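You operate a simulated robot arm through the tools that you are given. There is no shell and no other tool. Be economical: measure what you need, move in short steps, check, and stop when the job is done.

The job below is to be done with a simulated robot arm. You get a single attempt, and the scene is never put back.

Task
Move the round orange plug from the red collar to the yellow collar.
Fine: on the pale socket plate; free the red collar first; then lock the yellow collar, and the green collar, which is loose too. Leave the other plugs.

It is judged by the outcome, as a careful person would: the job done as asked, and still so three seconds after it is handed in. It fails if anything else is knocked over, pushed out of place, dropped, spilled or broken.

Robot
A 7-joint arm with a two-finger parallel gripper, fixed in place. Base frame: the origin is at the foot of the arm, x ahead of it, y to its left, z up; the work surface is at about z = 0.92. Lengths are in m, angles in rad, forces in N, time in s.
With the tool pointing down near the work surface it reaches from about 0.28 to 0.68 m from the base axis. Its first joint turns from -1.152 to 1.152 rad. Payload 1.57 kg.
The TCP is the grasp point between the finger pads, 0.03 m short of the fingertips. In the tool frame z runs along the fingers and y along their closing line. The gripper opens to 0.11 m. The fingers are 0.024 m wide and 0.012 m thick; the gripper's body (0.048 by 0.112 m) begins 0.078 m behind the TCP.
Orientation is told as [roll, pitch, yaw] about the base's x, y, z axes, in that order, counted from this pose: with the fingers straight down and closing along the base's y, the tool's x points along the base's -x, its y along +y and its z along -z.

Tools
- The arm moves only by the tool play_rows. Its argument "moves" is text: rows parted by semicolons, each of 6 numbers parted by spaces: the shift along the tool's x, y, z in units of 25 mm (1.0 is 25 mm), then the turn, a rotation vector about the tool's x, y, z in units of 8 degrees (1.0 is 8 degrees). In form: tx ty tz ax ay az; .... A call has 1 to 20 rows; each row shifts and turns the commanded pose from where the row before left it, along the tool's axes as they then stand. "fingers" is the finger opening in m, from 0 to 0.11, set as the call begins (left out, the last holds). A call with a number of a shift or a turn outside -1 to 1 is refused whole. Rows are played at 5 a second. More than 0.05 m and 0.15 rad between two rows, or a gripper value outside its range, and nothing of the call is played. Where a pose cannot be reached the arm comes as near as it can. A force on the tool above 40 N (or 10 N above the force at the start of the call, whichever is more), or a blocked arm, ends the call early, and 0.2 s more pass. The fingers move at their own pace (about 0.108 m/s each) and stop on an object; they squeeze with about 29 N. The grip force told is the motor's: it shows also when the fingers shut on nothing. Time passes only in rows, and 0.2 s behind the last, so rows that do not move let the fingers close. It gives the time, the measured TCP pose, the force on the tool (base axes), the opening and the grip force at its end, in the units of the frame above (readings bear some noise), with the torque about the TCP (base axes, N m) and any sound that the robot's microphone picked up.
- Cameras (640 x 400 px; columns grow to the right, rows downward): "scene" is fixed at [0.1726, -0.3912, 1.4211]; the picture's right is [0.73, -0.69, 0.00], its down [-0.29, -0.31, -0.91] and it looks along [0.62, 0.66, -0.42] (base axes); focal length 286 px, centre (320, 200). "wrist" rides on the gripper at [0.07, 0.016, -0.141] in the tool frame; the picture's right is [-0.23, 0.97, 0.00], its down [-0.85, -0.20, -0.48] and it looks along [-0.47, -0.11, 0.88] (tool axes); focal length 222 px, centre (320, 200). There is no depth. A picture from a camera that has moved, and an enlarged one, comes with that camera's place and axes in the base frame and with its lens.
- get_image(camera): a new picture of that camera. The clock stands still meanwhile.
- close_up(camera, box): a new picture of the part [left, top, right, bottom] of that camera's present view, enlarged. The clock stands still meanwhile.
- sign_off(): hands the job in; it is judged then, once.

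Go step by step. Nothing tells you positions but the pictures and the camera data: compare them with the known pose of the tool, close in by small moves and look again before you grip or let go. The budget is 120 turns and 68 pictures, counting those below and the enlarged ones. Unless the task says otherwise, let go and move clear before handing in, and close with one line.

The tools are called after "Request:" as name(argument=value, ...) on one line, values as JSON. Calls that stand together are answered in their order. play_rows: Moves the arm, as the interface text tells. Its arguments: {"type":"object","properties":{"moves":{"type":"string"},"fingers":{"type":"number"}},"required":["moves"]} The other tools are called the same way: get_image (camera) takes a picture; close_up (camera, box) takes an enlarged picture of a part of a camera's view; sign_off () hands the job in.

At the start:

```text
time: 0.0
tool_pos: [0.384, -0.0208, 1.2659]
orientation: [0.0, 0.0, -0.001]
ft_force: [-1.0, 0.3, 0.1]
ft_torque: [0.04, -0.01, -0.05]
width: 0.1102
gripper_force: 0.0
```

scene: 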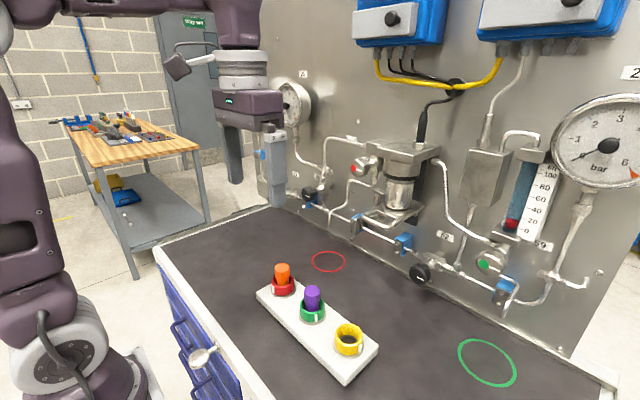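
wrist: 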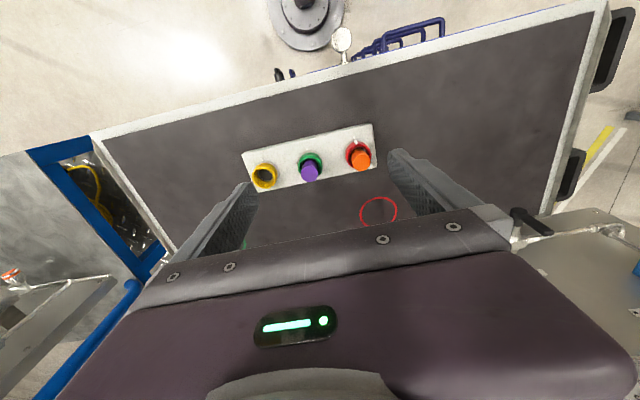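

I see a pale plate with three collars: red (orange plug), green (purple plug) and yellow (empty). I'll look closer to see how the collars lock.

Request:
close_up(camera="scene", box=[240, 240, 400, 390])

Request:
close_up(camera="wrist", box=[230, 110, 400, 216])

```text
2.67 times, centred on (320, 315) of scene
camera zoom: at [0.1726, -0.3912, 1.4211], right [0.73, -0.69, 0.0], down [-0.29, -0.31, -0.91], along [0.62, 0.66, -0.42], focal length 764 px, centre (320, -107)
```

zoom: 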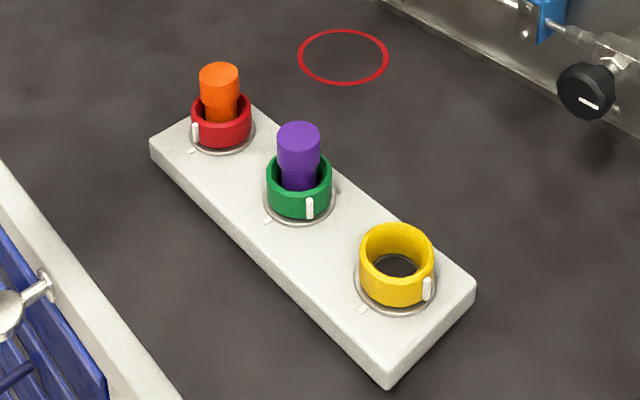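

```text
3.76 times, centred on (315, 163) of wrist
camera zoom: at [0.315, -0.0037, 1.409], right [0.23, 0.97, 0.0], down [0.85, -0.2, 0.48], along [0.47, -0.11, -0.88], focal length 836 px, centre (339, 339)
```

zoom: 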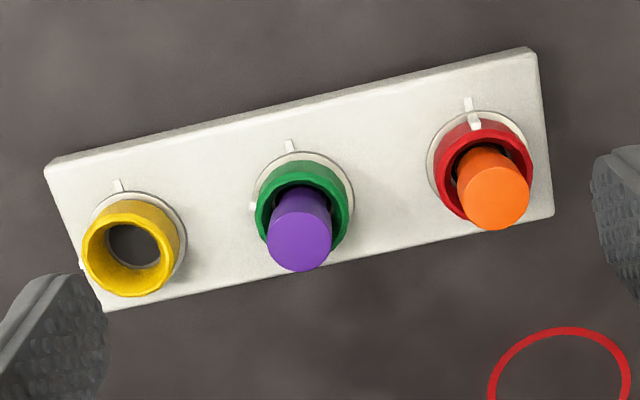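

The red collar's index lines up with its tick, so it is locked. On green and yellow the index sits about 90° off. I put the collars near x≈0.468 and y≈0.05, -0.055 and -0.16. Next I move above red.

Request:
play_rows(moves="-0.56 0.47 0.97 0 0 0;-0.56 0.47 0.97 0 0 0;-0.56 0.47 0.97 0 0 0;-0.56 0.47 0.97 0 0 0;-0.56 0.47 0.97 0 0 0;-0.56 0.47 0.97 0 0 0;0 0 0 0 0 0")

Request:
get_image(camera="wrist")

Request:
close_up(camera="scene", box=[250, 250, 370, 360])

```text
time: 1.6
tool_pos: [0.4683, 0.0499, 1.1219]
orientation: [0.0, 0.002, -0.001]
ft_force: [0.6, 0.2, 0.6]
ft_torque: [0.0, -0.02, -0.02]
width: 0.1102
gripper_force: 0.2
```

```text
63 pictures are left
camera wrist: at [0.4003, 0.0674, 1.2635], right [0.23, 0.97, 0.0], down [0.85, -0.2, 0.48], along [0.47, -0.11, -0.88], focal length 222 px, centre (320, 200)
```

wrist: 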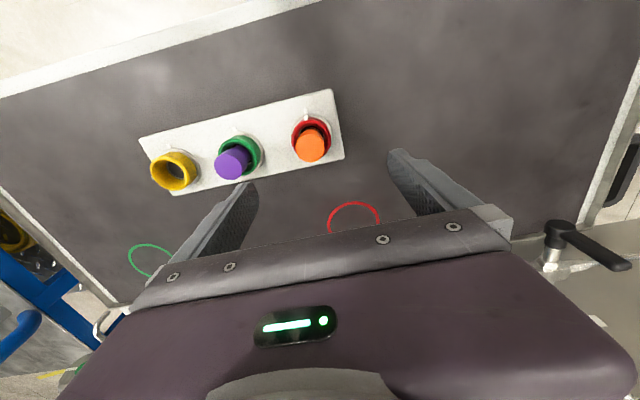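

```text
3.64 times, centred on (310, 305) of scene
camera zoom: at [0.1727, -0.3912, 1.4211], right [0.73, -0.69, 0.0], down [-0.29, -0.31, -0.91], along [0.62, 0.66, -0.42], focal length 1042 px, centre (356, -182)
```

zoom: 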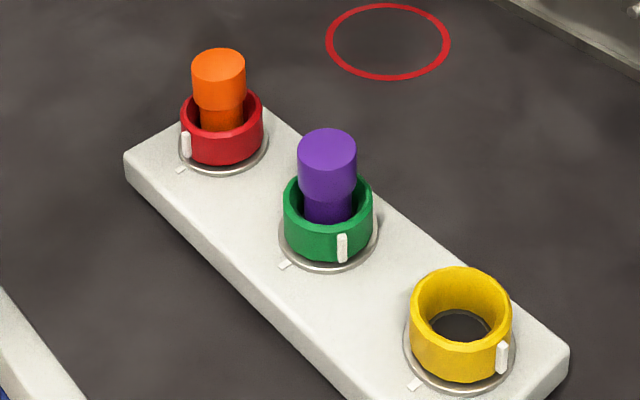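

Red is at about (0.464, 0.043), the collar top at z≈0.974 and the plug top at z≈1.016. I'll turn the gripper −40° so the fingers miss the index, lower partway, and check.

Request:
play_rows(moves="0.17 -0.26 0 0 0 0;0 0 0 0 0 1;0 0 0 0 0 1;0 0 0 0 0 1;0 0 0 0 0 1;0 0 0 0 0 1;0 0 0.8 0 0 0;0 0 0.8 0 0 0;0 0 0.8 0 0 0;0 0 0 0 0 0", fingers=0.085)

Request:
get_image(camera="wrist")

Request:
close_up(camera="scene", box=[230, 210, 350, 320])

```text
time: 3.8
tool_pos: [0.463, 0.0433, 1.0608]
orientation: [0.001, 0.001, -0.698]
ft_force: [0.2, 0.3, -0.2]
ft_torque: [-0.01, -0.01, -0.04]
width: 0.0852
gripper_force: 0.1
```

```text
61 pictures are left
camera wrist: at [0.4218, 0.1007, 1.2029], right [0.8, 0.6, 0.0], down [0.53, -0.7, 0.48], along [0.29, -0.38, -0.88], focal length 222 px, centre (320, 200)
```

wrist: 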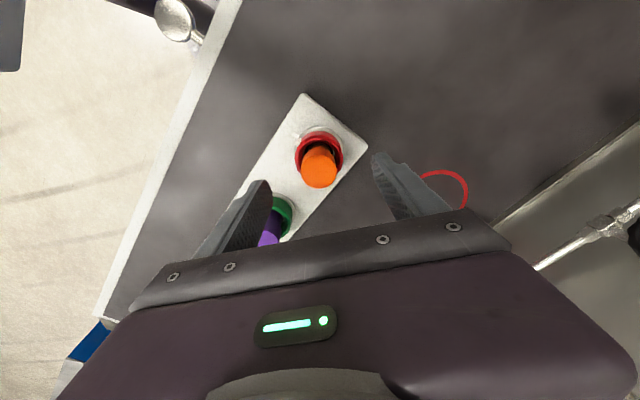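

```text
3.64 times, centred on (290, 265) of scene
camera zoom: at [0.1726, -0.3912, 1.4211], right [0.73, -0.69, 0.0], down [-0.29, -0.31, -0.91], along [0.62, 0.66, -0.42], focal length 1042 px, centre (429, -36)
```

zoom: 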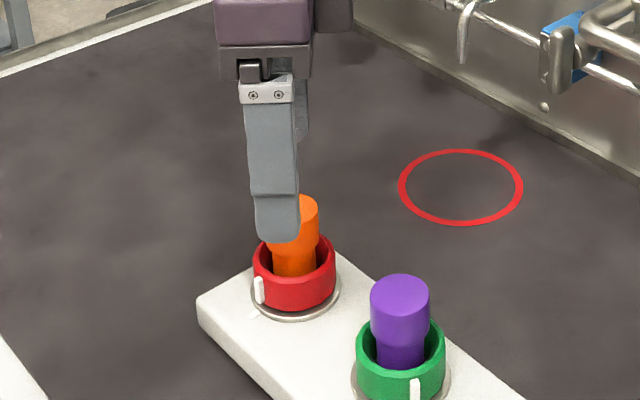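

The centring looks right. I lower around the red collar.

Request:
play_rows(moves="0 0 0.8 0 0 0;0 0 0.8 0 0 0;0 0 0.8 0 0 0;0 0 0.6 0 0 0;0 0 0 0 0 0")

Request:
close_up(camera="scene", box=[230, 220, 350, 330])

Request:
get_image(camera="wrist")

```text
time: 5.0
tool_pos: [0.4621, 0.0432, 0.987]
orientation: [0.0, -0.001, -0.698]
ft_force: [0.0, -1.2, 1.1]
ft_torque: [0.02, 0.02, 0.0]
width: 0.0849
gripper_force: 0.2
```

```text
3.64 times, centred on (290, 275) of scene
camera zoom: at [0.1726, -0.3912, 1.4211], right [0.73, -0.69, 0.0], down [-0.29, -0.31, -0.91], along [0.62, 0.66, -0.42], focal length 1042 px, centre (429, -73)
```

zoom: 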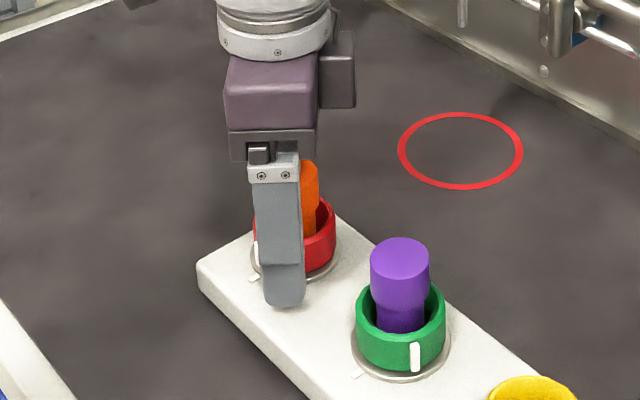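

```text
58 pictures are left
camera wrist: at [0.4207, 0.1006, 1.1291], right [0.8, 0.6, 0.0], down [0.53, -0.7, 0.48], along [0.29, -0.38, -0.88], focal length 222 px, centre (320, 200)
```

wrist: 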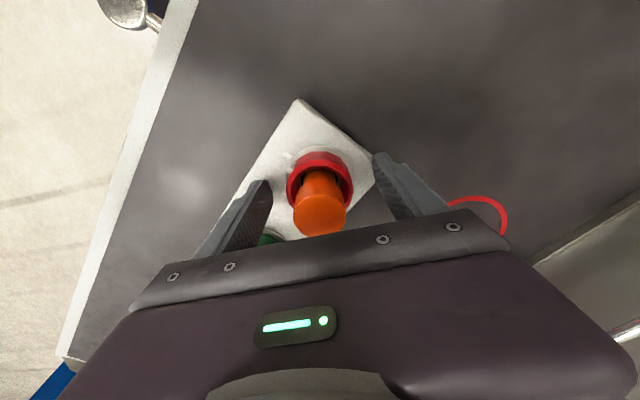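

Nearly centred. I nudge slightly, close on the red collar and read the forces.

Request:
play_rows(moves="0.02 0.08 0.1 0 0 0;0 0 0 0 0 0;0 0 0 0 0 0;0 0 0 0 0 0", fingers=0.03)

Request:
get_image(camera="wrist")

```text
time: 6.1
tool_pos: [0.4615, 0.0409, 0.9848]
orientation: [-0.008, 0.002, -0.702]
ft_force: [-6.1, -7.9, 7.1]
ft_torque: [0.21, -0.26, 0.11]
width: 0.0509
gripper_force: 28.7
stopped in row 4: the force on the tool passed its limit at 41 N (the readings are from after the stop); the commanded pose is now the measured one
```

```text
57 pictures are left
camera wrist: at [0.4209, 0.1008, 1.1271], right [0.8, 0.6, -0.01], down [0.53, -0.7, 0.48], along [0.28, -0.39, -0.88], focal length 222 px, centre (320, 200)
```

wrist: 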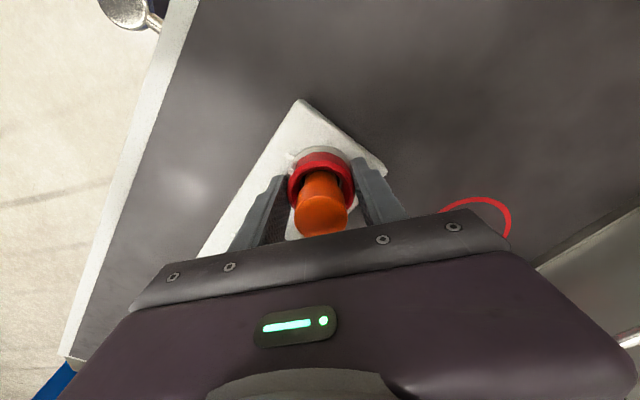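

The fingers settled on the collar (51 mm), a bit toward −y from my estimate. I relax sideways and start turning counterclockwise in small steps.

Request:
play_rows(moves="0 -0.04 0 0 0 0;0 0 0 0 0 -0.5;0 0 0 0 0 -0.5;0 0 0 0 0 -0.5;0 0 0 0 0 -0.5")

```text
time: 7.3
tool_pos: [0.4595, 0.0416, 0.9841]
orientation: [-0.006, 0.003, -0.423]
ft_force: [-1.2, -7.2, 3.6]
ft_torque: [-0.03, -0.64, -0.1]
width: 0.0508
gripper_force: 29.1
```

Request:
play_rows(moves="0 0 0 0 0 -0.5;0 0 0 0 0 -0.5;0 0 0 0 0 -0.5;0 0 0 0 0 -0.5")

Request:
get_image(camera="wrist")

Request:
close_up(camera="scene", box=[230, 220, 350, 330])

```text
time: 8.3
tool_pos: [0.4606, 0.0393, 0.9844]
orientation: [-0.005, 0.003, -0.142]
ft_force: [-1.2, -22.5, 15.6]
ft_torque: [-0.15, -0.36, -0.13]
width: 0.0509
gripper_force: 29.6
```

```text
56 pictures are left
camera wrist: at [0.396, 0.0677, 1.1271], right [0.36, 0.93, -0.01], down [0.82, -0.32, 0.48], along [0.44, -0.18, -0.88], focal length 222 px, centre (320, 200)
```

wrist: 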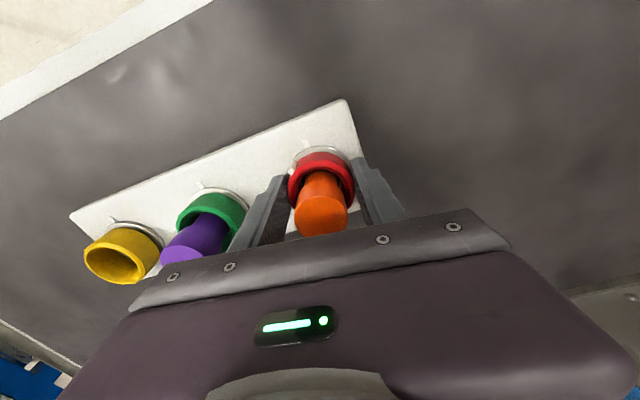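

```text
3.64 times, centred on (290, 275) of scene
camera zoom: at [0.1724, -0.3919, 1.4209], right [0.73, -0.69, 0.0], down [-0.29, -0.31, -0.91], along [0.62, 0.66, -0.42], focal length 1042 px, centre (429, -73)
```

zoom: 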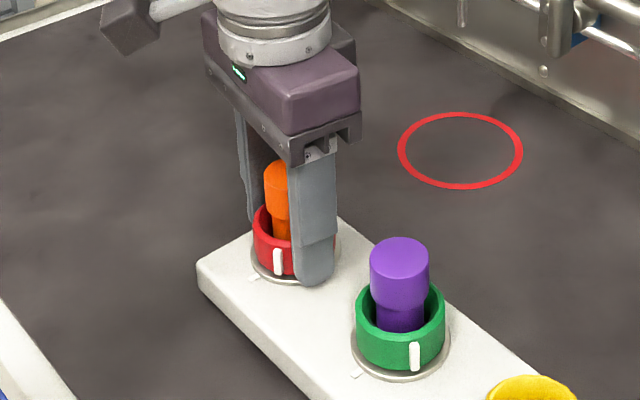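

The collar turns along with the gripper. I ease the sideways load by shifting −y and keep turning.

Request:
play_rows(moves="0 -0.06 -0.03 0 0 0;0 0 0 0 0 -0.5;0 0 0 0 0 -0.5;0 0 0 0 0 -0.5;0 0 0 0 0 -0.5;0 0 0 0 0 -0.5")

```text
time: 9.7
tool_pos: [0.4605, 0.039, 0.984]
orientation: [-0.001, 0.008, 0.208]
ft_force: [-4.1, -29.3, -0.2]
ft_torque: [-0.11, 0.38, -0.18]
width: 0.0506
gripper_force: 28.6
```

Request:
play_rows(moves="0 -0.1 0 0 0 0;0 0 0 0 0 0")

```text
time: 10.3
tool_pos: [0.46, 0.0405, 0.985]
orientation: [0.002, 0.008, 0.209]
ft_force: [-15.6, -13.0, 7.2]
ft_torque: [-0.14, 0.46, 0.01]
width: 0.0508
gripper_force: 29.2
```

Request:
play_rows(moves="0.03 -0.03 0 0 0 -0.5;0.03 0 0 0 0 -0.5;0 0 0 0 0 -0.5;0 0 0 0 0 -0.5")

```text
time: 11.3
tool_pos: [0.4609, 0.0392, 0.9846]
orientation: [0.001, 0.001, 0.488]
ft_force: [8.2, 10.1, 0.2]
ft_torque: [0.44, -0.32, -0.02]
width: 0.0505
gripper_force: 28.9
```

Request:
play_rows(moves="0 0 0 0 0 -0.5;0 0 0 0 0 -0.5;0 0 0 0 0 -0.5;0 0 0 0 0 -0.5;0 0 0 0 0 -0.5")

Request:
close_up(camera="scene", box=[230, 220, 350, 330])

Request:
get_image(camera="wrist")

```text
time: 12.5
tool_pos: [0.4603, 0.0366, 0.9854]
orientation: [-0.001, 0.007, 0.833]
ft_force: [8.0, -10.7, 3.6]
ft_torque: [-0.62, 0.05, -0.13]
width: 0.0494
gripper_force: 29.5
```

```text
3.64 times, centred on (290, 275) of scene
camera zoom: at [0.1728, -0.3915, 1.4209], right [0.73, -0.69, 0.0], down [-0.29, -0.31, -0.91], along [0.62, 0.66, -0.42], focal length 1042 px, centre (429, -73)
```

zoom: 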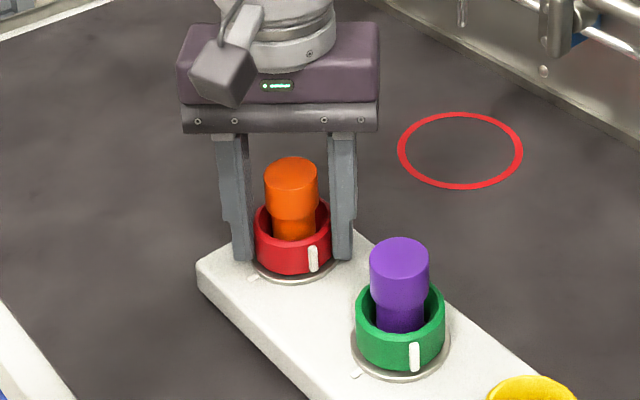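

```text
53 pictures are left
camera wrist: at [0.4036, -0.0035, 1.1278], right [-0.57, 0.82, 0.0], down [0.72, 0.5, 0.47], along [0.39, 0.27, -0.88], focal length 222 px, centre (320, 200)
```

wrist: 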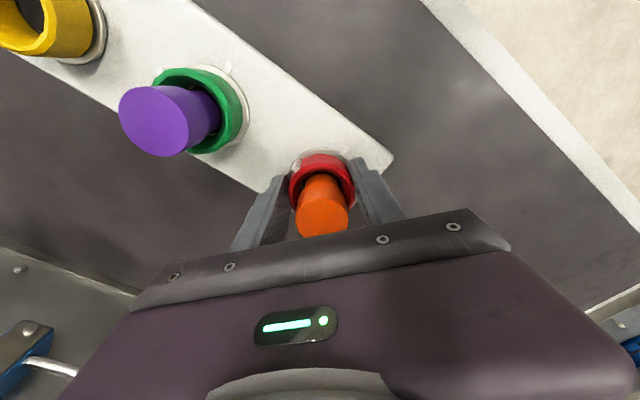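

The red index is now about 80° off the tick. I turn a little more, then let go and rise above the plug.

Request:
play_rows(moves="0 0 0 0 0 -0.5;0 0 0 0 0 -0.5;0 0 0 0 0 0")

Request:
play_rows(moves="0 0 0 0 0 0;0 0 0 0 0 0;0 0 -0.8 0 0 0;0 0 -0.8 0 0 0;0 0 -0.8 0 0 0;0 0 -0.8 0 0 0;0 0 0 0 0 0", fingers=0.08)

Request:
close_up(camera="scene", box=[230, 220, 350, 330])

Request:
get_image(camera="wrist")

```text
time: 13.3
tool_pos: [0.4612, 0.037, 0.9852]
orientation: [0.001, 0.006, 0.976]
ft_force: [13.2, -24.6, 11.6]
ft_torque: [-0.6, -0.24, -0.02]
width: 0.0489
gripper_force: 28.9
```

```text
time: 14.9
tool_pos: [0.4597, 0.0375, 1.0659]
orientation: [0.0, 0.004, 0.975]
ft_force: [0.4, -0.7, 0.1]
ft_torque: [-0.02, -0.03, -0.02]
width: 0.0799
gripper_force: 0.0
```

```text
3.64 times, centred on (290, 275) of scene
camera zoom: at [0.1726, -0.3912, 1.4211], right [0.73, -0.69, 0.0], down [-0.29, -0.31, -0.91], along [0.62, 0.66, -0.42], focal length 1042 px, centre (429, -73)
```

zoom: 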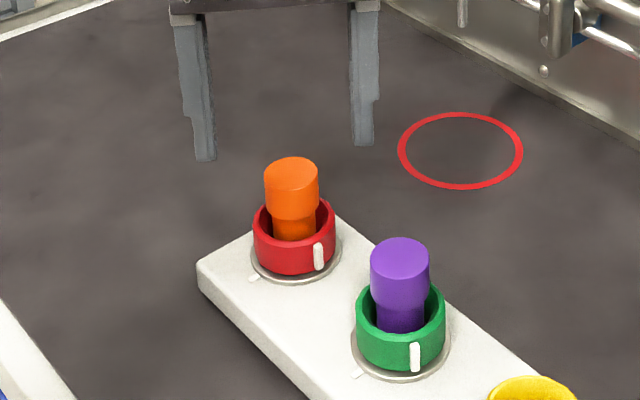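

```text
51 pictures are left
camera wrist: at [0.4096, -0.0104, 1.209], right [-0.68, 0.73, 0.0], down [0.65, 0.6, 0.47], along [0.35, 0.32, -0.88], focal length 222 px, centre (320, 200)
```

wrist: 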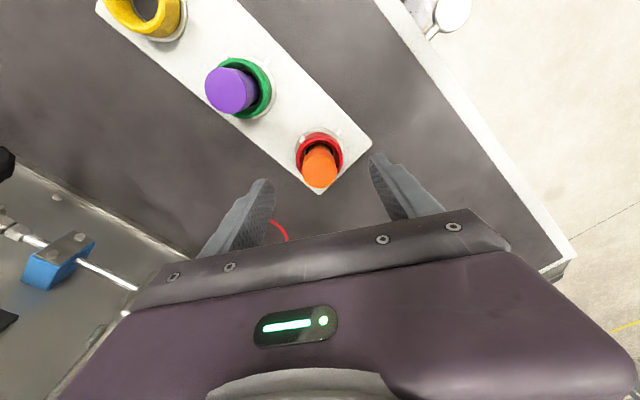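

The red collar is free. Contact readings put its axis at about (0.464, 0.038). I square the gripper to yaw 0, centre on the plug and check.

Request:
play_rows(moves="0 0 0 0 0 1;0 0 0 0 0 1;0 0 0 0 0 1;0 0 0 0 0 1;0 0 0 0 0 1;0 0 0 0 0 1;0 0 0 0 0 1;-0.17 0.04 0 0 0 0;0 0 0 0 0 0", fingers=0.06)

Request:
get_image(camera="wrist")

```text
time: 16.9
tool_pos: [0.4652, 0.0387, 1.0655]
orientation: [-0.004, 0.007, -0.002]
ft_force: [-0.1, -0.3, -1.0]
ft_torque: [-0.01, -0.01, 0.02]
width: 0.0601
gripper_force: 0.0
```

```text
50 pictures are left
camera wrist: at [0.3971, 0.0564, 1.2078], right [0.23, 0.97, 0.0], down [0.86, -0.2, 0.48], along [0.46, -0.11, -0.88], focal length 222 px, centre (320, 200)
```

wrist: 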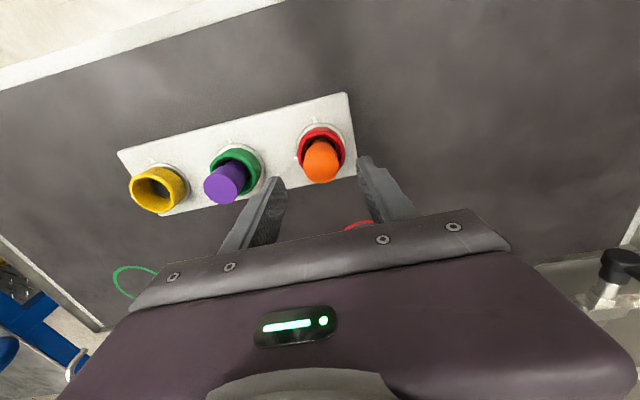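

Centred. I lower and grip the plug head above the collar.

Request:
play_rows(moves="0 0 0.75 0 0 0;0 0 0.75 0 0 0;0 0 0.7 0 0 0;0 0 0 0 0 0")

Request:
close_up(camera="scene", box=[230, 220, 350, 330])

Request:
get_image(camera="wrist")

```text
time: 17.9
tool_pos: [0.4639, 0.0386, 1.0081]
orientation: [-0.004, 0.007, -0.002]
ft_force: [-0.1, -0.4, -0.3]
ft_torque: [-0.01, -0.01, 0.02]
width: 0.0599
gripper_force: 0.1
```

```text
3.64 times, centred on (290, 275) of scene
camera zoom: at [0.1726, -0.3912, 1.4211], right [0.73, -0.69, 0.0], down [-0.29, -0.31, -0.91], along [0.62, 0.66, -0.42], focal length 1042 px, centre (429, -73)
```

zoom: 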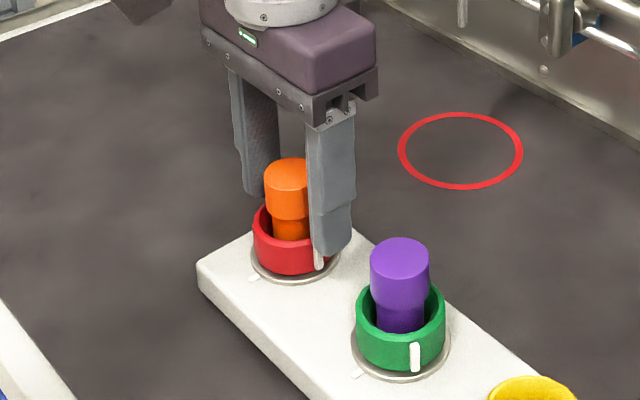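

```text
48 pictures are left
camera wrist: at [0.3971, 0.0553, 1.1517], right [0.23, 0.97, 0.0], down [0.86, -0.2, 0.47], along [0.46, -0.11, -0.88], focal length 222 px, centre (320, 200)
```

wrist: 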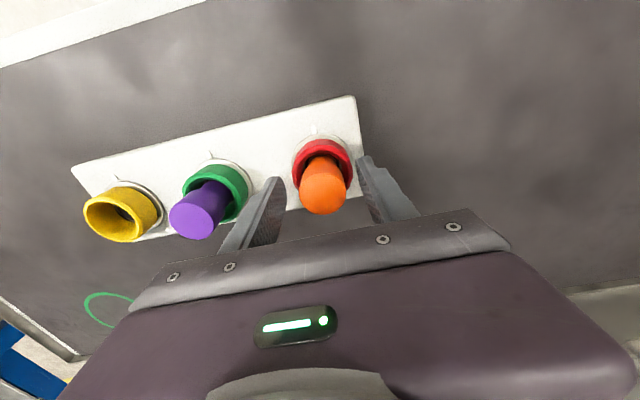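

I raise 4 mm to clear the rim, then close.

Request:
play_rows(moves="0 0 -0.2 0 0 0;0 0 0 0 0 0")

Request:
play_rows(moves="0 0 0 0 0 0;0 0 0 0 0 0;0 0 0 0 0 0", fingers=0.02)

Request:
close_up(camera="scene", box=[230, 220, 350, 330])

```text
time: 18.5
tool_pos: [0.4647, 0.0377, 1.0151]
orientation: [-0.004, 0.005, -0.003]
ft_force: [-0.7, 0.0, -0.4]
ft_torque: [0.02, 0.01, 0.03]
width: 0.0599
gripper_force: 0.3
```

```text
time: 19.3
tool_pos: [0.4647, 0.0385, 1.0148]
orientation: [-0.002, 0.004, -0.002]
ft_force: [-0.8, -0.1, -0.5]
ft_torque: [0.01, -0.02, 0.02]
width: 0.0317
gripper_force: 29.7
```

```text
3.64 times, centred on (290, 275) of scene
camera zoom: at [0.1726, -0.3912, 1.4211], right [0.73, -0.69, 0.0], down [-0.29, -0.31, -0.91], along [0.62, 0.66, -0.42], focal length 1042 px, centre (429, -73)
```

zoom: 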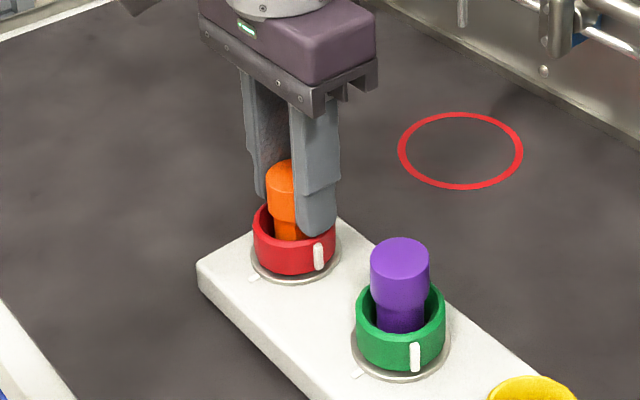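

The plug is gripped at 32 mm with no side load, so it is centred. I lift slowly.

Request:
play_rows(moves="0 0 -0.4 0 0 0;0 0 -0.4 0 0 0;0 0 -0.5 0 0 0;0 0 -0.5 0 0 0;0 0 -0.7 0 0 0")

Request:
get_image(camera="scene")

```text
time: 20.5
tool_pos: [0.4656, 0.0367, 1.0774]
orientation: [-0.004, 0.005, -0.003]
ft_force: [-0.8, 0.1, -0.8]
ft_torque: [-0.03, 0.0, 0.0]
width: 0.0314
gripper_force: 28.7
```

```text
46 pictures are left
```

scene: 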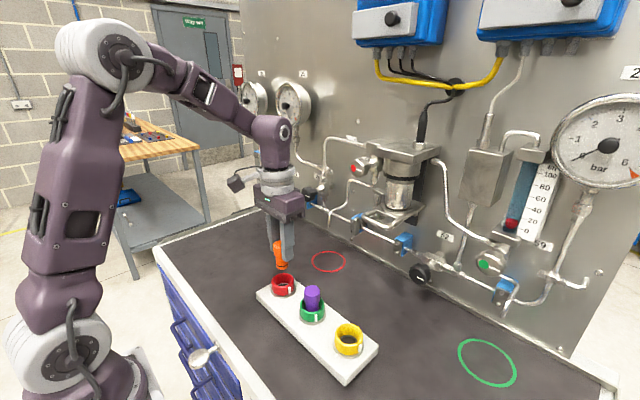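

The plug is out. I lift further and carry it over to yellow, at about (0.462, −0.161).

Request:
play_rows(moves="0 0 -0.9 0 0 0;0 0 -0.9 0 0 0;0 0 -0.8 0 0 0;0.01 -0.885 0 0 0 0;0.01 -0.885 0 0 0 0;0.01 -0.885 0 0 0 0;0.01 -0.885 0 0 0 0;0.01 -0.885 0 0 0 0;0.01 -0.885 0 0 0 0;0.01 -0.885 0 0 0 0;0.01 -0.885 0 0 0 0;0.01 -0.885 0 0 0 0;0 0 0 0 0 0;0 0 0 0 0 0")

Request:
get_image(camera="wrist")

Request:
close_up(camera="scene", box=[270, 220, 430, 370])

```text
time: 23.5
tool_pos: [0.4653, -0.1596, 1.1426]
orientation: [-0.005, 0.005, -0.001]
ft_force: [0.2, -0.2, -0.8]
ft_torque: [-0.01, 0.03, 0.01]
width: 0.0316
gripper_force: 29.2
```

```text
45 pictures are left
camera wrist: at [0.3972, -0.1423, 1.2852], right [0.23, 0.97, 0.0], down [0.86, -0.2, 0.47], along [0.46, -0.11, -0.88], focal length 222 px, centre (320, 200)
```

wrist: 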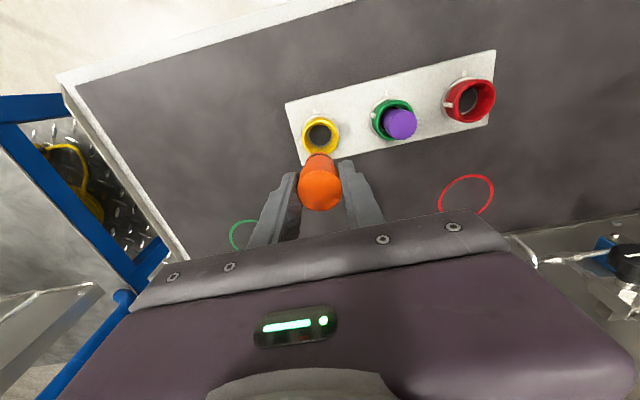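

```text
2.67 times, centred on (350, 295) of scene
camera zoom: at [0.1727, -0.3912, 1.4211], right [0.73, -0.69, 0.0], down [-0.29, -0.31, -0.91], along [0.62, 0.66, -0.42], focal length 764 px, centre (240, -53)
```

zoom: 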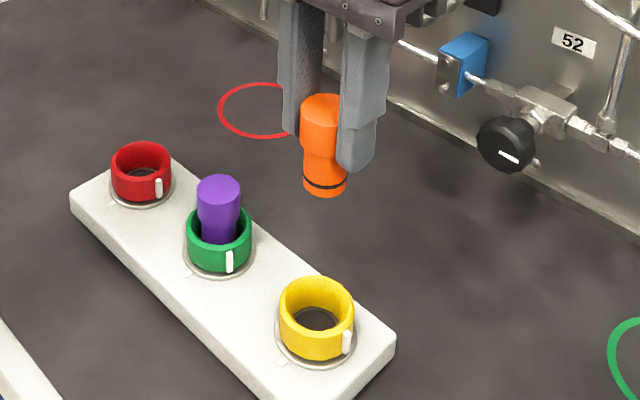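

The plug hovers in line with yellow. I lower to just above the collar and check.

Request:
play_rows(moves="0 0 0.8 0 0 0;0 0 0.8 0 0 0;0 0 0.8 0 0 0;0 0 0.8 0 0 0;0 0 0 0 0 0")

Request:
close_up(camera="wrist", box=[240, 90, 400, 230])

Request:
close_up(camera="scene", box=[290, 270, 410, 380])

```text
time: 24.7
tool_pos: [0.4641, -0.1591, 1.0633]
orientation: [-0.003, 0.004, -0.002]
ft_force: [-0.1, 0.3, 0.4]
ft_torque: [-0.01, 0.01, 0.01]
width: 0.0315
gripper_force: 29.7
```

```text
2.86 times, centred on (320, 160) of wrist
camera zoom: at [0.3964, -0.1436, 1.2053], right [0.23, 0.97, 0.0], down [0.86, -0.2, 0.47], along [0.46, -0.11, -0.88], focal length 635 px, centre (320, 314)
```

zoom: 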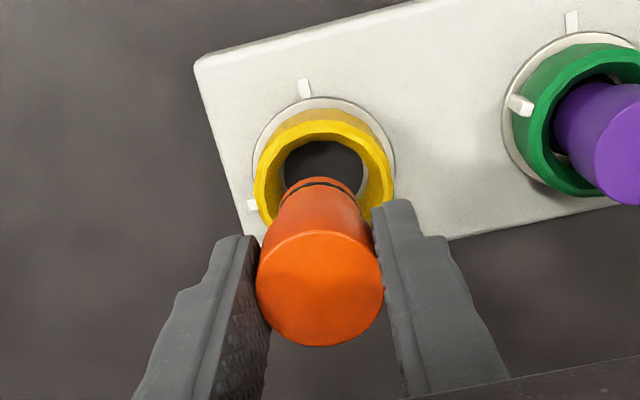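

```text
3.64 times, centred on (350, 325) of scene
camera zoom: at [0.1727, -0.3912, 1.4211], right [0.73, -0.69, 0.0], down [-0.29, -0.31, -0.91], along [0.62, 0.66, -0.42], focal length 1042 px, centre (211, -254)
```

zoom: 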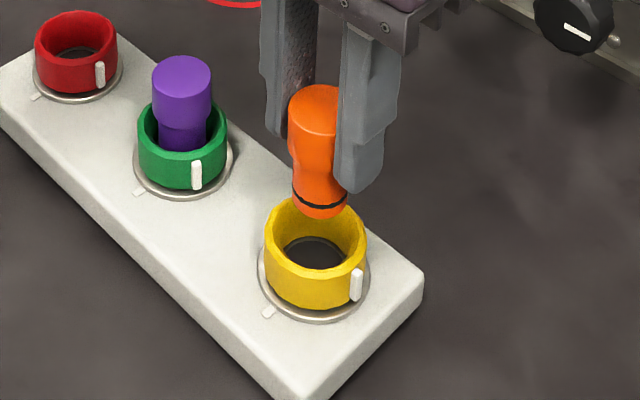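

I need about +1.4 mm in y. I correct that and lower gently into the collar.

Request:
play_rows(moves="0 0.055 0 0 0 0;0 0 0.3 0 0 0;0 0 0.3 0 0 0;0 0 0.3 0 0 0;0 0 0.3 0 0 0;0 0 0 0 0 0")

Request:
close_up(camera="wrist", box=[240, 90, 400, 230])

Request:
close_up(camera="scene", box=[290, 270, 410, 380])

```text
time: 26.1
tool_pos: [0.4624, -0.1606, 1.0326]
orientation: [-0.002, 0.005, -0.003]
ft_force: [0.2, -0.4, -0.8]
ft_torque: [0.01, -0.02, 0.06]
width: 0.0316
gripper_force: 29.0
```

```text
2.86 times, centred on (320, 160) of wrist
camera zoom: at [0.3951, -0.1419, 1.1756], right [0.23, 0.97, 0.0], down [0.86, -0.2, 0.47], along [0.46, -0.11, -0.88], focal length 635 px, centre (320, 314)
```

zoom: 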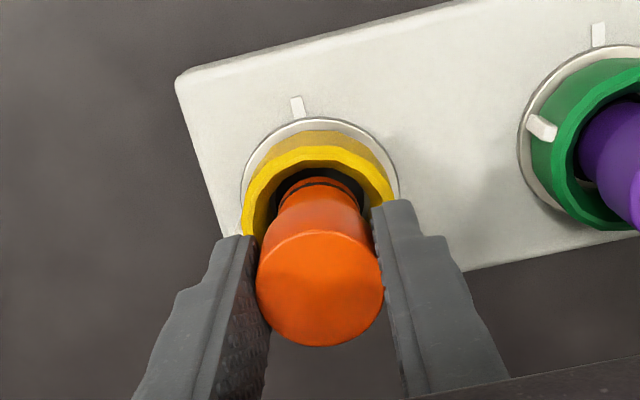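

```text
3.64 times, centred on (350, 325) of scene
camera zoom: at [0.1727, -0.3912, 1.4211], right [0.73, -0.69, 0.0], down [-0.29, -0.31, -0.91], along [0.62, 0.66, -0.42], focal length 1042 px, centre (211, -254)
```

zoom: 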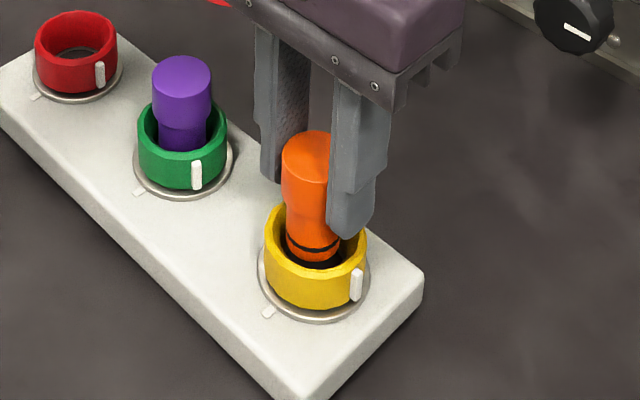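

It is well inside the collar. I lower the last 18 mm slowly and watch the force.

Request:
play_rows(moves="0 0 0.15 0 0 0;0 0 0.15 0 0 0;0 0 0.15 0 0 0;0 0 0.15 0 0 0;0 0 0.08 0 0 0;0 0 0 0 0 0")

Request:
close_up(camera="scene", box=[230, 260, 410, 380])

```text
time: 27.5
tool_pos: [0.461, -0.159, 1.0161]
orientation: [-0.003, 0.004, -0.001]
ft_force: [0.2, -0.2, -0.8]
ft_torque: [0.0, -0.02, -0.01]
width: 0.0316
gripper_force: 29.1
```

```text
3.33 times, centred on (320, 320) of scene
camera zoom: at [0.1727, -0.3912, 1.4211], right [0.73, -0.69, 0.0], down [-0.29, -0.31, -0.91], along [0.62, 0.66, -0.42], focal length 955 px, centre (320, -200)
```

zoom: 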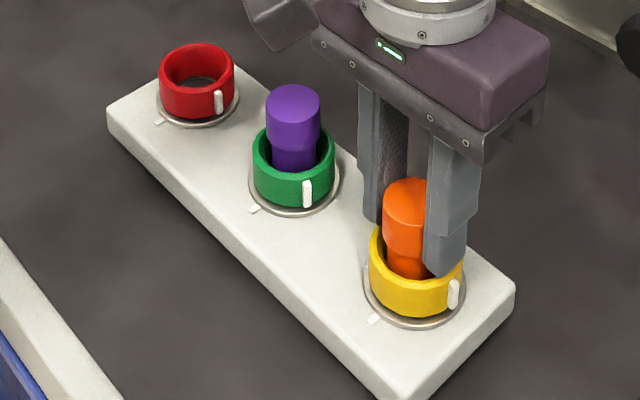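

No contact yet, so I feel for the bottom.

Request:
play_rows(moves="0 0 0.05 0 0 0;0 0 0.05 0 0 0;0 0 0 0 0 0")

```text
time: 28.3
tool_pos: [0.4623, -0.1586, 1.0141]
orientation: [-0.003, 0.001, 0.0]
ft_force: [1.1, 1.4, 20.2]
ft_torque: [0.18, -0.06, -0.02]
width: 0.0315
gripper_force: 29.3
```

It has bottomed at z≈1.014, the same height as in red, so it is seated. I release and rise straight up.

Request:
play_rows(moves="0 0 -0.04 0 0 0;0 0 0 0 0 0")

Request:
play_rows(moves="0 0 0 0 0 0;0 0 0 0 0 0;0 0 -0.7 0 0 0;0 0 -0.7 0 0 0;0 0 -0.7 0 0 0;0 0 0 0 0 0", fingers=0.06)

Request:
close_up(camera="scene", box=[230, 260, 410, 380])

Request:
close_up(camera="wrist", box=[240, 90, 400, 230])

```text
time: 28.9
tool_pos: [0.4616, -0.159, 1.0137]
orientation: [-0.004, 0.007, -0.002]
ft_force: [4.0, 1.6, 10.2]
ft_torque: [0.15, -0.21, -0.01]
width: 0.0314
gripper_force: 29.1
```

```text
time: 30.3
tool_pos: [0.4615, -0.1602, 1.0665]
orientation: [-0.003, 0.005, -0.001]
ft_force: [-0.2, -0.6, -0.7]
ft_torque: [-0.02, 0.01, 0.0]
width: 0.0601
gripper_force: 0.1
```

```text
3.33 times, centred on (320, 320) of scene
camera zoom: at [0.1726, -0.3912, 1.4211], right [0.73, -0.69, 0.0], down [-0.29, -0.31, -0.91], along [0.62, 0.66, -0.42], focal length 955 px, centre (320, -200)
```

zoom: 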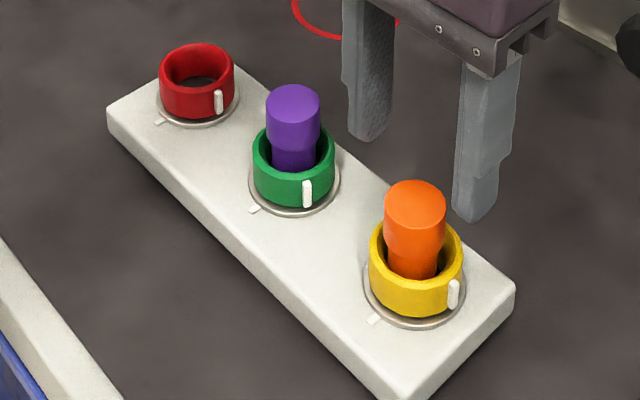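

```text
2.86 times, centred on (320, 160) of wrist
camera zoom: at [0.3946, -0.1428, 1.2094], right [0.23, 0.97, 0.0], down [0.86, -0.2, 0.47], along [0.46, -0.11, -0.88], focal length 635 px, centre (320, 314)
```

zoom: 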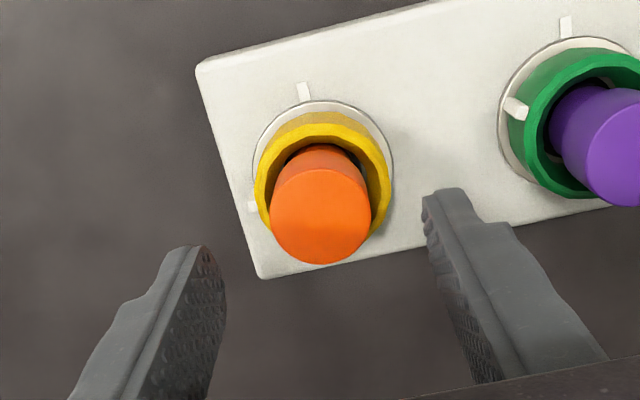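

The plug is seated. Next is locking yellow: I turn to yaw +56° so the fingers clear the index, open, and lower around the collar.

Request:
play_rows(moves="-0.03 0 0 0 0 0;0 0 0 0 0 -1;0 0 0 0 0 -1;0 0 0 0 0 -1;0 0 0 0 0 -1;0 0 0 0 0 -1;0 0 0 0 0 -1;0 0 0 0 0 -1;0 0 0 0 0 0", fingers=0.08)

Request:
get_image(camera="wrist")

```text
time: 32.3
tool_pos: [0.4637, -0.1604, 1.0672]
orientation: [0.002, 0.005, 0.978]
ft_force: [0.3, -0.6, 0.1]
ft_torque: [0.0, 0.0, 0.0]
width: 0.0801
gripper_force: 0.1
```

```text
36 pictures are left
camera wrist: at [0.413, -0.2073, 1.2101], right [-0.68, 0.73, 0.0], down [0.65, 0.6, 0.47], along [0.35, 0.32, -0.88], focal length 222 px, centre (320, 200)
```

wrist: 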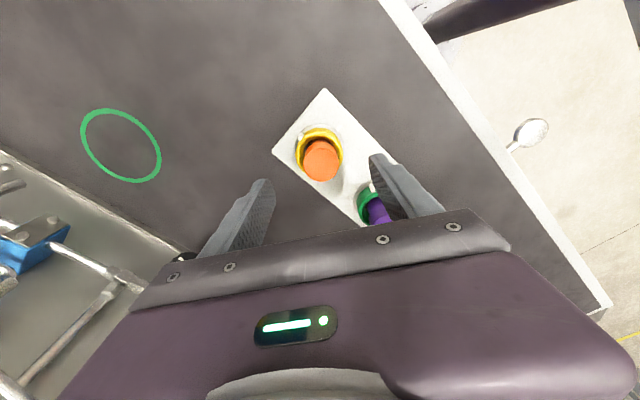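

Request:
play_rows(moves="0 0 0.8 0 0 0;0 0 0.8 0 0 0;0 0 0.8 0 0 0;0 0 0.85 0 0 0;0 0 0 0 0 0")

Request:
close_up(camera="wrist", box=[240, 90, 420, 260])

Request:
close_up(camera="scene", box=[270, 260, 430, 380])

```text
time: 33.5
tool_pos: [0.4629, -0.1589, 0.985]
orientation: [0.001, 0.005, 0.974]
ft_force: [-0.2, -0.1, 0.0]
ft_torque: [-0.02, 0.02, 0.0]
width: 0.0803
gripper_force: 0.0
```

```text
2.35 times, centred on (330, 175) of wrist
camera zoom: at [0.413, -0.2075, 1.1282], right [-0.68, 0.73, 0.0], down [0.65, 0.6, 0.47], along [0.35, 0.32, -0.88], focal length 523 px, centre (296, 259)
```

zoom: 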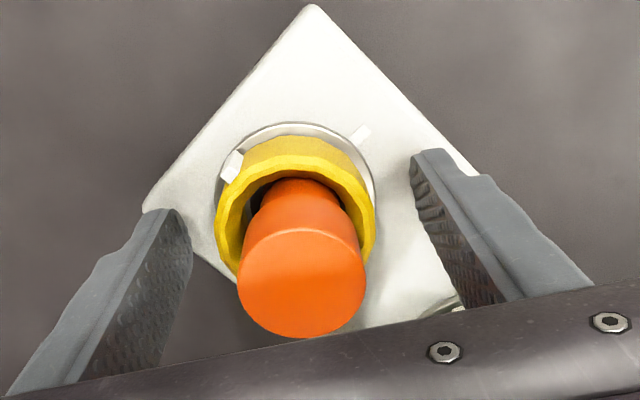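

```text
3.33 times, centred on (350, 320) of scene
camera zoom: at [0.1726, -0.3912, 1.4211], right [0.73, -0.69, 0.0], down [-0.29, -0.31, -0.91], along [0.62, 0.66, -0.42], focal length 955 px, centre (220, -200)
```

zoom: 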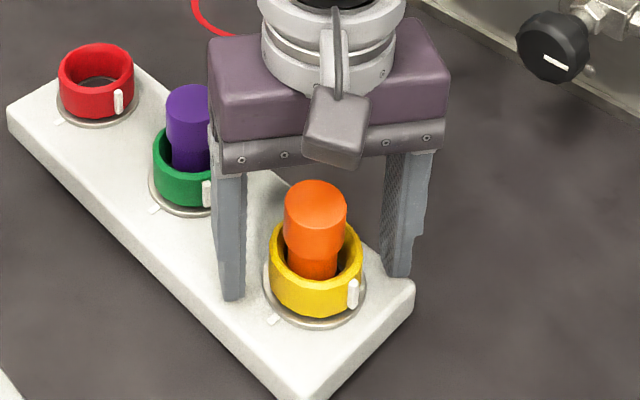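

The index is close to the left pad, so I rotate 8° more for clearance, then close.

Request:
play_rows(moves="0 0 0 0 0 -0.5;0 0 0 0 0 -0.5;0 0 0 0 0 0")

Request:
play_rows(moves="0 0 0 0 0 0;0 0 0 0 0 0;0 0 0 0 0 0", fingers=0.03)

Request:
close_up(camera="wrist", box=[240, 90, 420, 260])

```text
time: 34.3
tool_pos: [0.4638, -0.159, 0.9866]
orientation: [0.002, 0.004, 1.114]
ft_force: [0.0, 0.3, 0.6]
ft_torque: [0.03, 0.0, 0.02]
width: 0.0801
gripper_force: 0.0
```

```text
time: 35.1
tool_pos: [0.4631, -0.1603, 0.9858]
orientation: [0.002, 0.006, 1.115]
ft_force: [4.7, -3.6, 0.1]
ft_torque: [-0.21, -0.3, 0.05]
width: 0.0482
gripper_force: 29.4
```

```text
2.35 times, centred on (330, 175) of wrist
camera zoom: at [0.4206, -0.2145, 1.1286], right [-0.77, 0.63, 0.0], down [0.56, 0.68, 0.47], along [0.3, 0.37, -0.88], focal length 523 px, centre (296, 259)
```

zoom: 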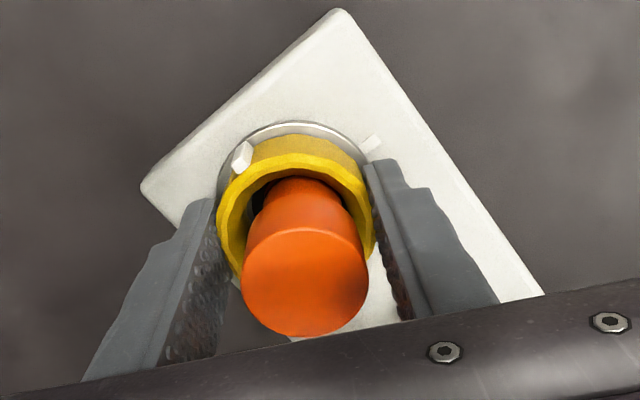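

A good centred grip. I turn clockwise toward the tick.

Request:
play_rows(moves="0 0 0 0 0 0.5;0 0 0 0 0 0.5;0 0 0 0 0 0.5;0 0 0 0 0 0.5;0 0 0 0 0 0.5;0 0 0 0 0 0.5;0 0 0 0 0 0.5;0 0 0 0 0 0.5")

Request:
close_up(camera="wrist", box=[240, 90, 420, 260])

```text
time: 36.9
tool_pos: [0.464, -0.1603, 0.9865]
orientation: [0.0, 0.005, 0.555]
ft_force: [8.2, -12.5, -3.3]
ft_torque: [0.05, 0.32, 0.06]
width: 0.0473
gripper_force: 29.1
```

```text
2.35 times, centred on (330, 175) of wrist
camera zoom: at [0.398, -0.182, 1.1288], right [-0.32, 0.95, 0.0], down [0.83, 0.28, 0.47], along [0.45, 0.15, -0.88], focal length 523 px, centre (296, 259)
```

zoom: 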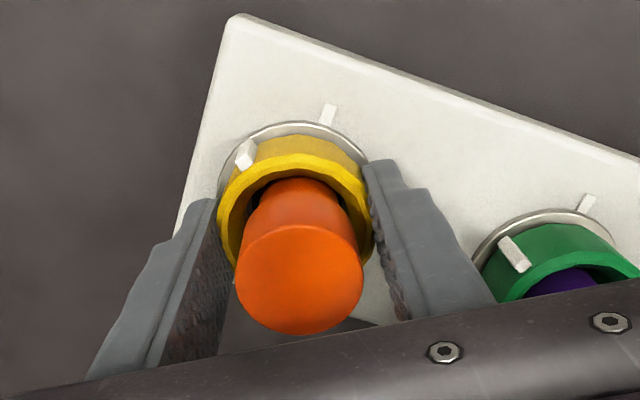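

Request:
play_rows(moves="0 -0.03 0 0 0 0.5;0 0 0 0 0 0.5;0 0 0 0 0 0.5;0 0 0 0 0 0.5;0 0 0 0 0 0.5;0 0 0 0 0 0.5;0 0 0 0 0 0.5;0 0 0 0 0 0.5")

Request:
close_up(camera="wrist", box=[240, 90, 420, 260])

```text
time: 38.7
tool_pos: [0.4638, -0.1598, 0.9851]
orientation: [-0.003, 0.006, -0.005]
ft_force: [1.3, -9.2, 2.5]
ft_torque: [0.31, -0.81, 0.1]
width: 0.0468
gripper_force: 29.4
```

```text
2.35 times, centred on (330, 175) of wrist
camera zoom: at [0.3961, -0.1424, 1.1286], right [0.23, 0.97, 0.0], down [0.86, -0.2, 0.47], along [0.46, -0.11, -0.88], focal length 523 px, centre (296, 259)
```

zoom: 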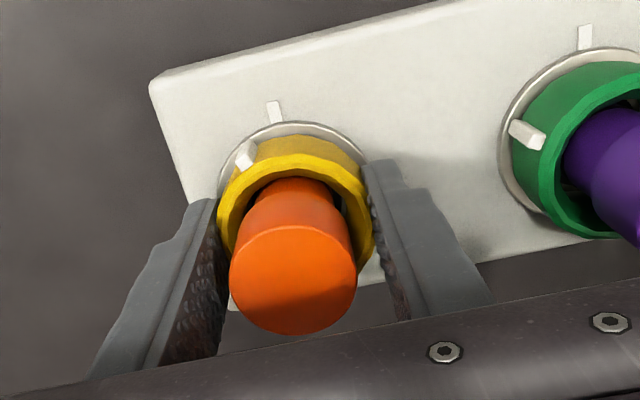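

Request:
play_rows(moves="0 -0.03 0 0 0 0.5;0 0 0 0 0 0.5;0 0 0 0 0 0.5;0 0 0 0 0 0.5;0 0 0 0 0 0.5;0 0 0 0 0 0")

Request:
close_up(camera="wrist", box=[240, 90, 420, 260])

Request:
close_up(camera="scene", box=[270, 260, 430, 380])

```text
time: 40.1
tool_pos: [0.4645, -0.1586, 0.9867]
orientation: [-0.004, 0.004, -0.353]
ft_force: [4.0, 5.1, 15.8]
ft_torque: [1.01, 0.16, -0.03]
width: 0.0472
gripper_force: 29.4
```

```text
2.35 times, centred on (330, 175) of wrist
camera zoom: at [0.4059, -0.1196, 1.1284], right [0.55, 0.84, 0.0], down [0.74, -0.48, 0.48], along [0.4, -0.27, -0.88], focal length 523 px, centre (296, 259)
```

zoom: 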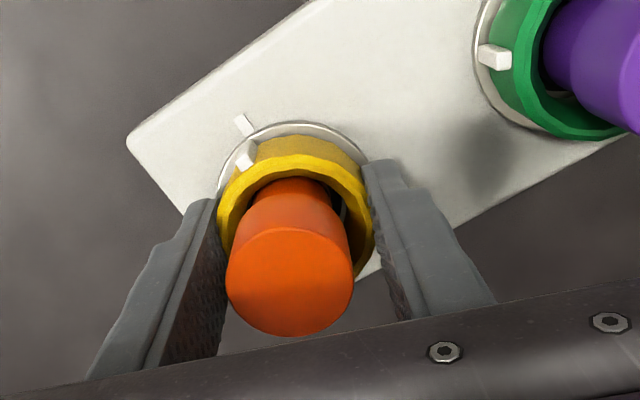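

```text
3.33 times, centred on (350, 320) of scene
camera zoom: at [0.1725, -0.391, 1.4211], right [0.73, -0.69, 0.0], down [-0.29, -0.31, -0.91], along [0.62, 0.66, -0.42], focal length 955 px, centre (220, -200)
```

zoom: 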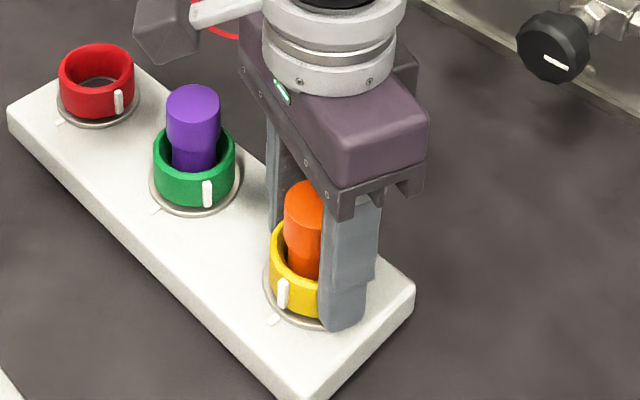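

About 3° remains. I finish it.

Request:
play_rows(moves="0 0 0 0 0 0.4;0 0 0 0 0 0")

Request:
close_up(camera="wrist", box=[270, 100, 350, 170])

```text
time: 40.7
tool_pos: [0.4628, -0.1604, 0.9849]
orientation: [-0.005, 0.003, -0.404]
ft_force: [1.8, 12.8, 9.8]
ft_torque: [0.84, -0.23, 0.99]
width: 0.0472
gripper_force: 28.7
```

```text
5.71 times, centred on (310, 135) of wrist
camera zoom: at [0.4082, -0.1165, 1.1283], right [0.59, 0.81, -0.01], down [0.71, -0.52, 0.48], along [0.38, -0.29, -0.88], focal length 1269 px, centre (377, 571)
```

zoom: 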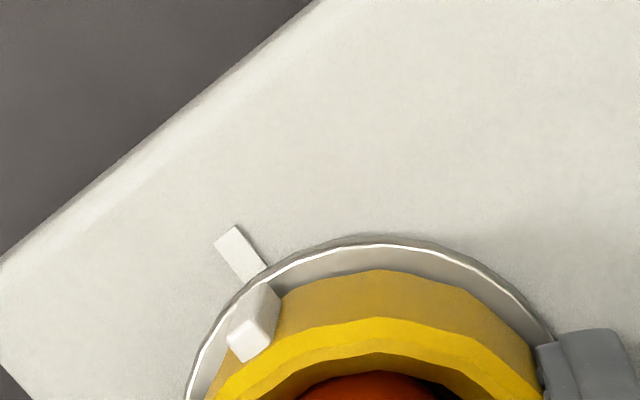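

Torque about z jumped to 1 Nm. That is the end stop, with the index in line with the tick, so yellow is locked. I release and rise.

Request:
play_rows(moves="0 0 0 0 0 0;0 0 0 0 0 0;0 0 -0.8 0 0 0;0 0 -0.8 0 0 0;0 0 -0.8 0 0 0;0 0 -0.85 0 0 0;0 0 0 0 0 0", fingers=0.08)

Request:
close_up(camera="scene", box=[230, 260, 410, 380])

Request:
close_up(camera="wrist", box=[260, 70, 420, 210])

```text
time: 42.3
tool_pos: [0.4648, -0.1599, 1.0671]
orientation: [-0.005, 0.003, -0.408]
ft_force: [0.2, 0.2, 0.1]
ft_torque: [0.03, -0.04, -0.01]
width: 0.08
gripper_force: 0.0
```

```text
3.33 times, centred on (320, 320) of scene
camera zoom: at [0.1726, -0.3912, 1.4211], right [0.73, -0.69, 0.0], down [-0.29, -0.31, -0.91], along [0.62, 0.66, -0.42], focal length 955 px, centre (320, -200)
```

zoom: 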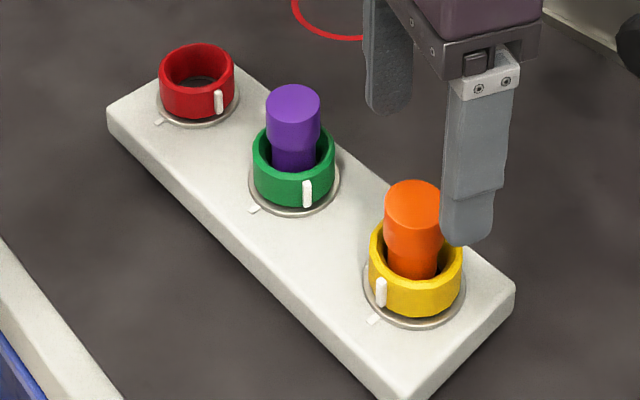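

```text
2.86 times, centred on (340, 140) of wrist
camera zoom: at [0.4096, -0.117, 1.2095], right [0.59, 0.8, -0.01], down [0.71, -0.52, 0.48], along [0.38, -0.29, -0.88], focal length 635 px, centre (263, 371)
```

zoom: 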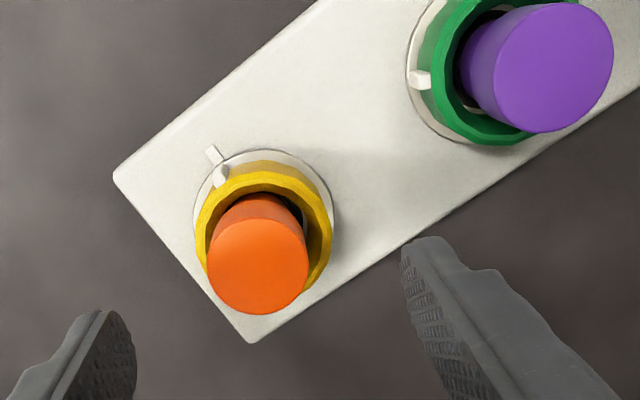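

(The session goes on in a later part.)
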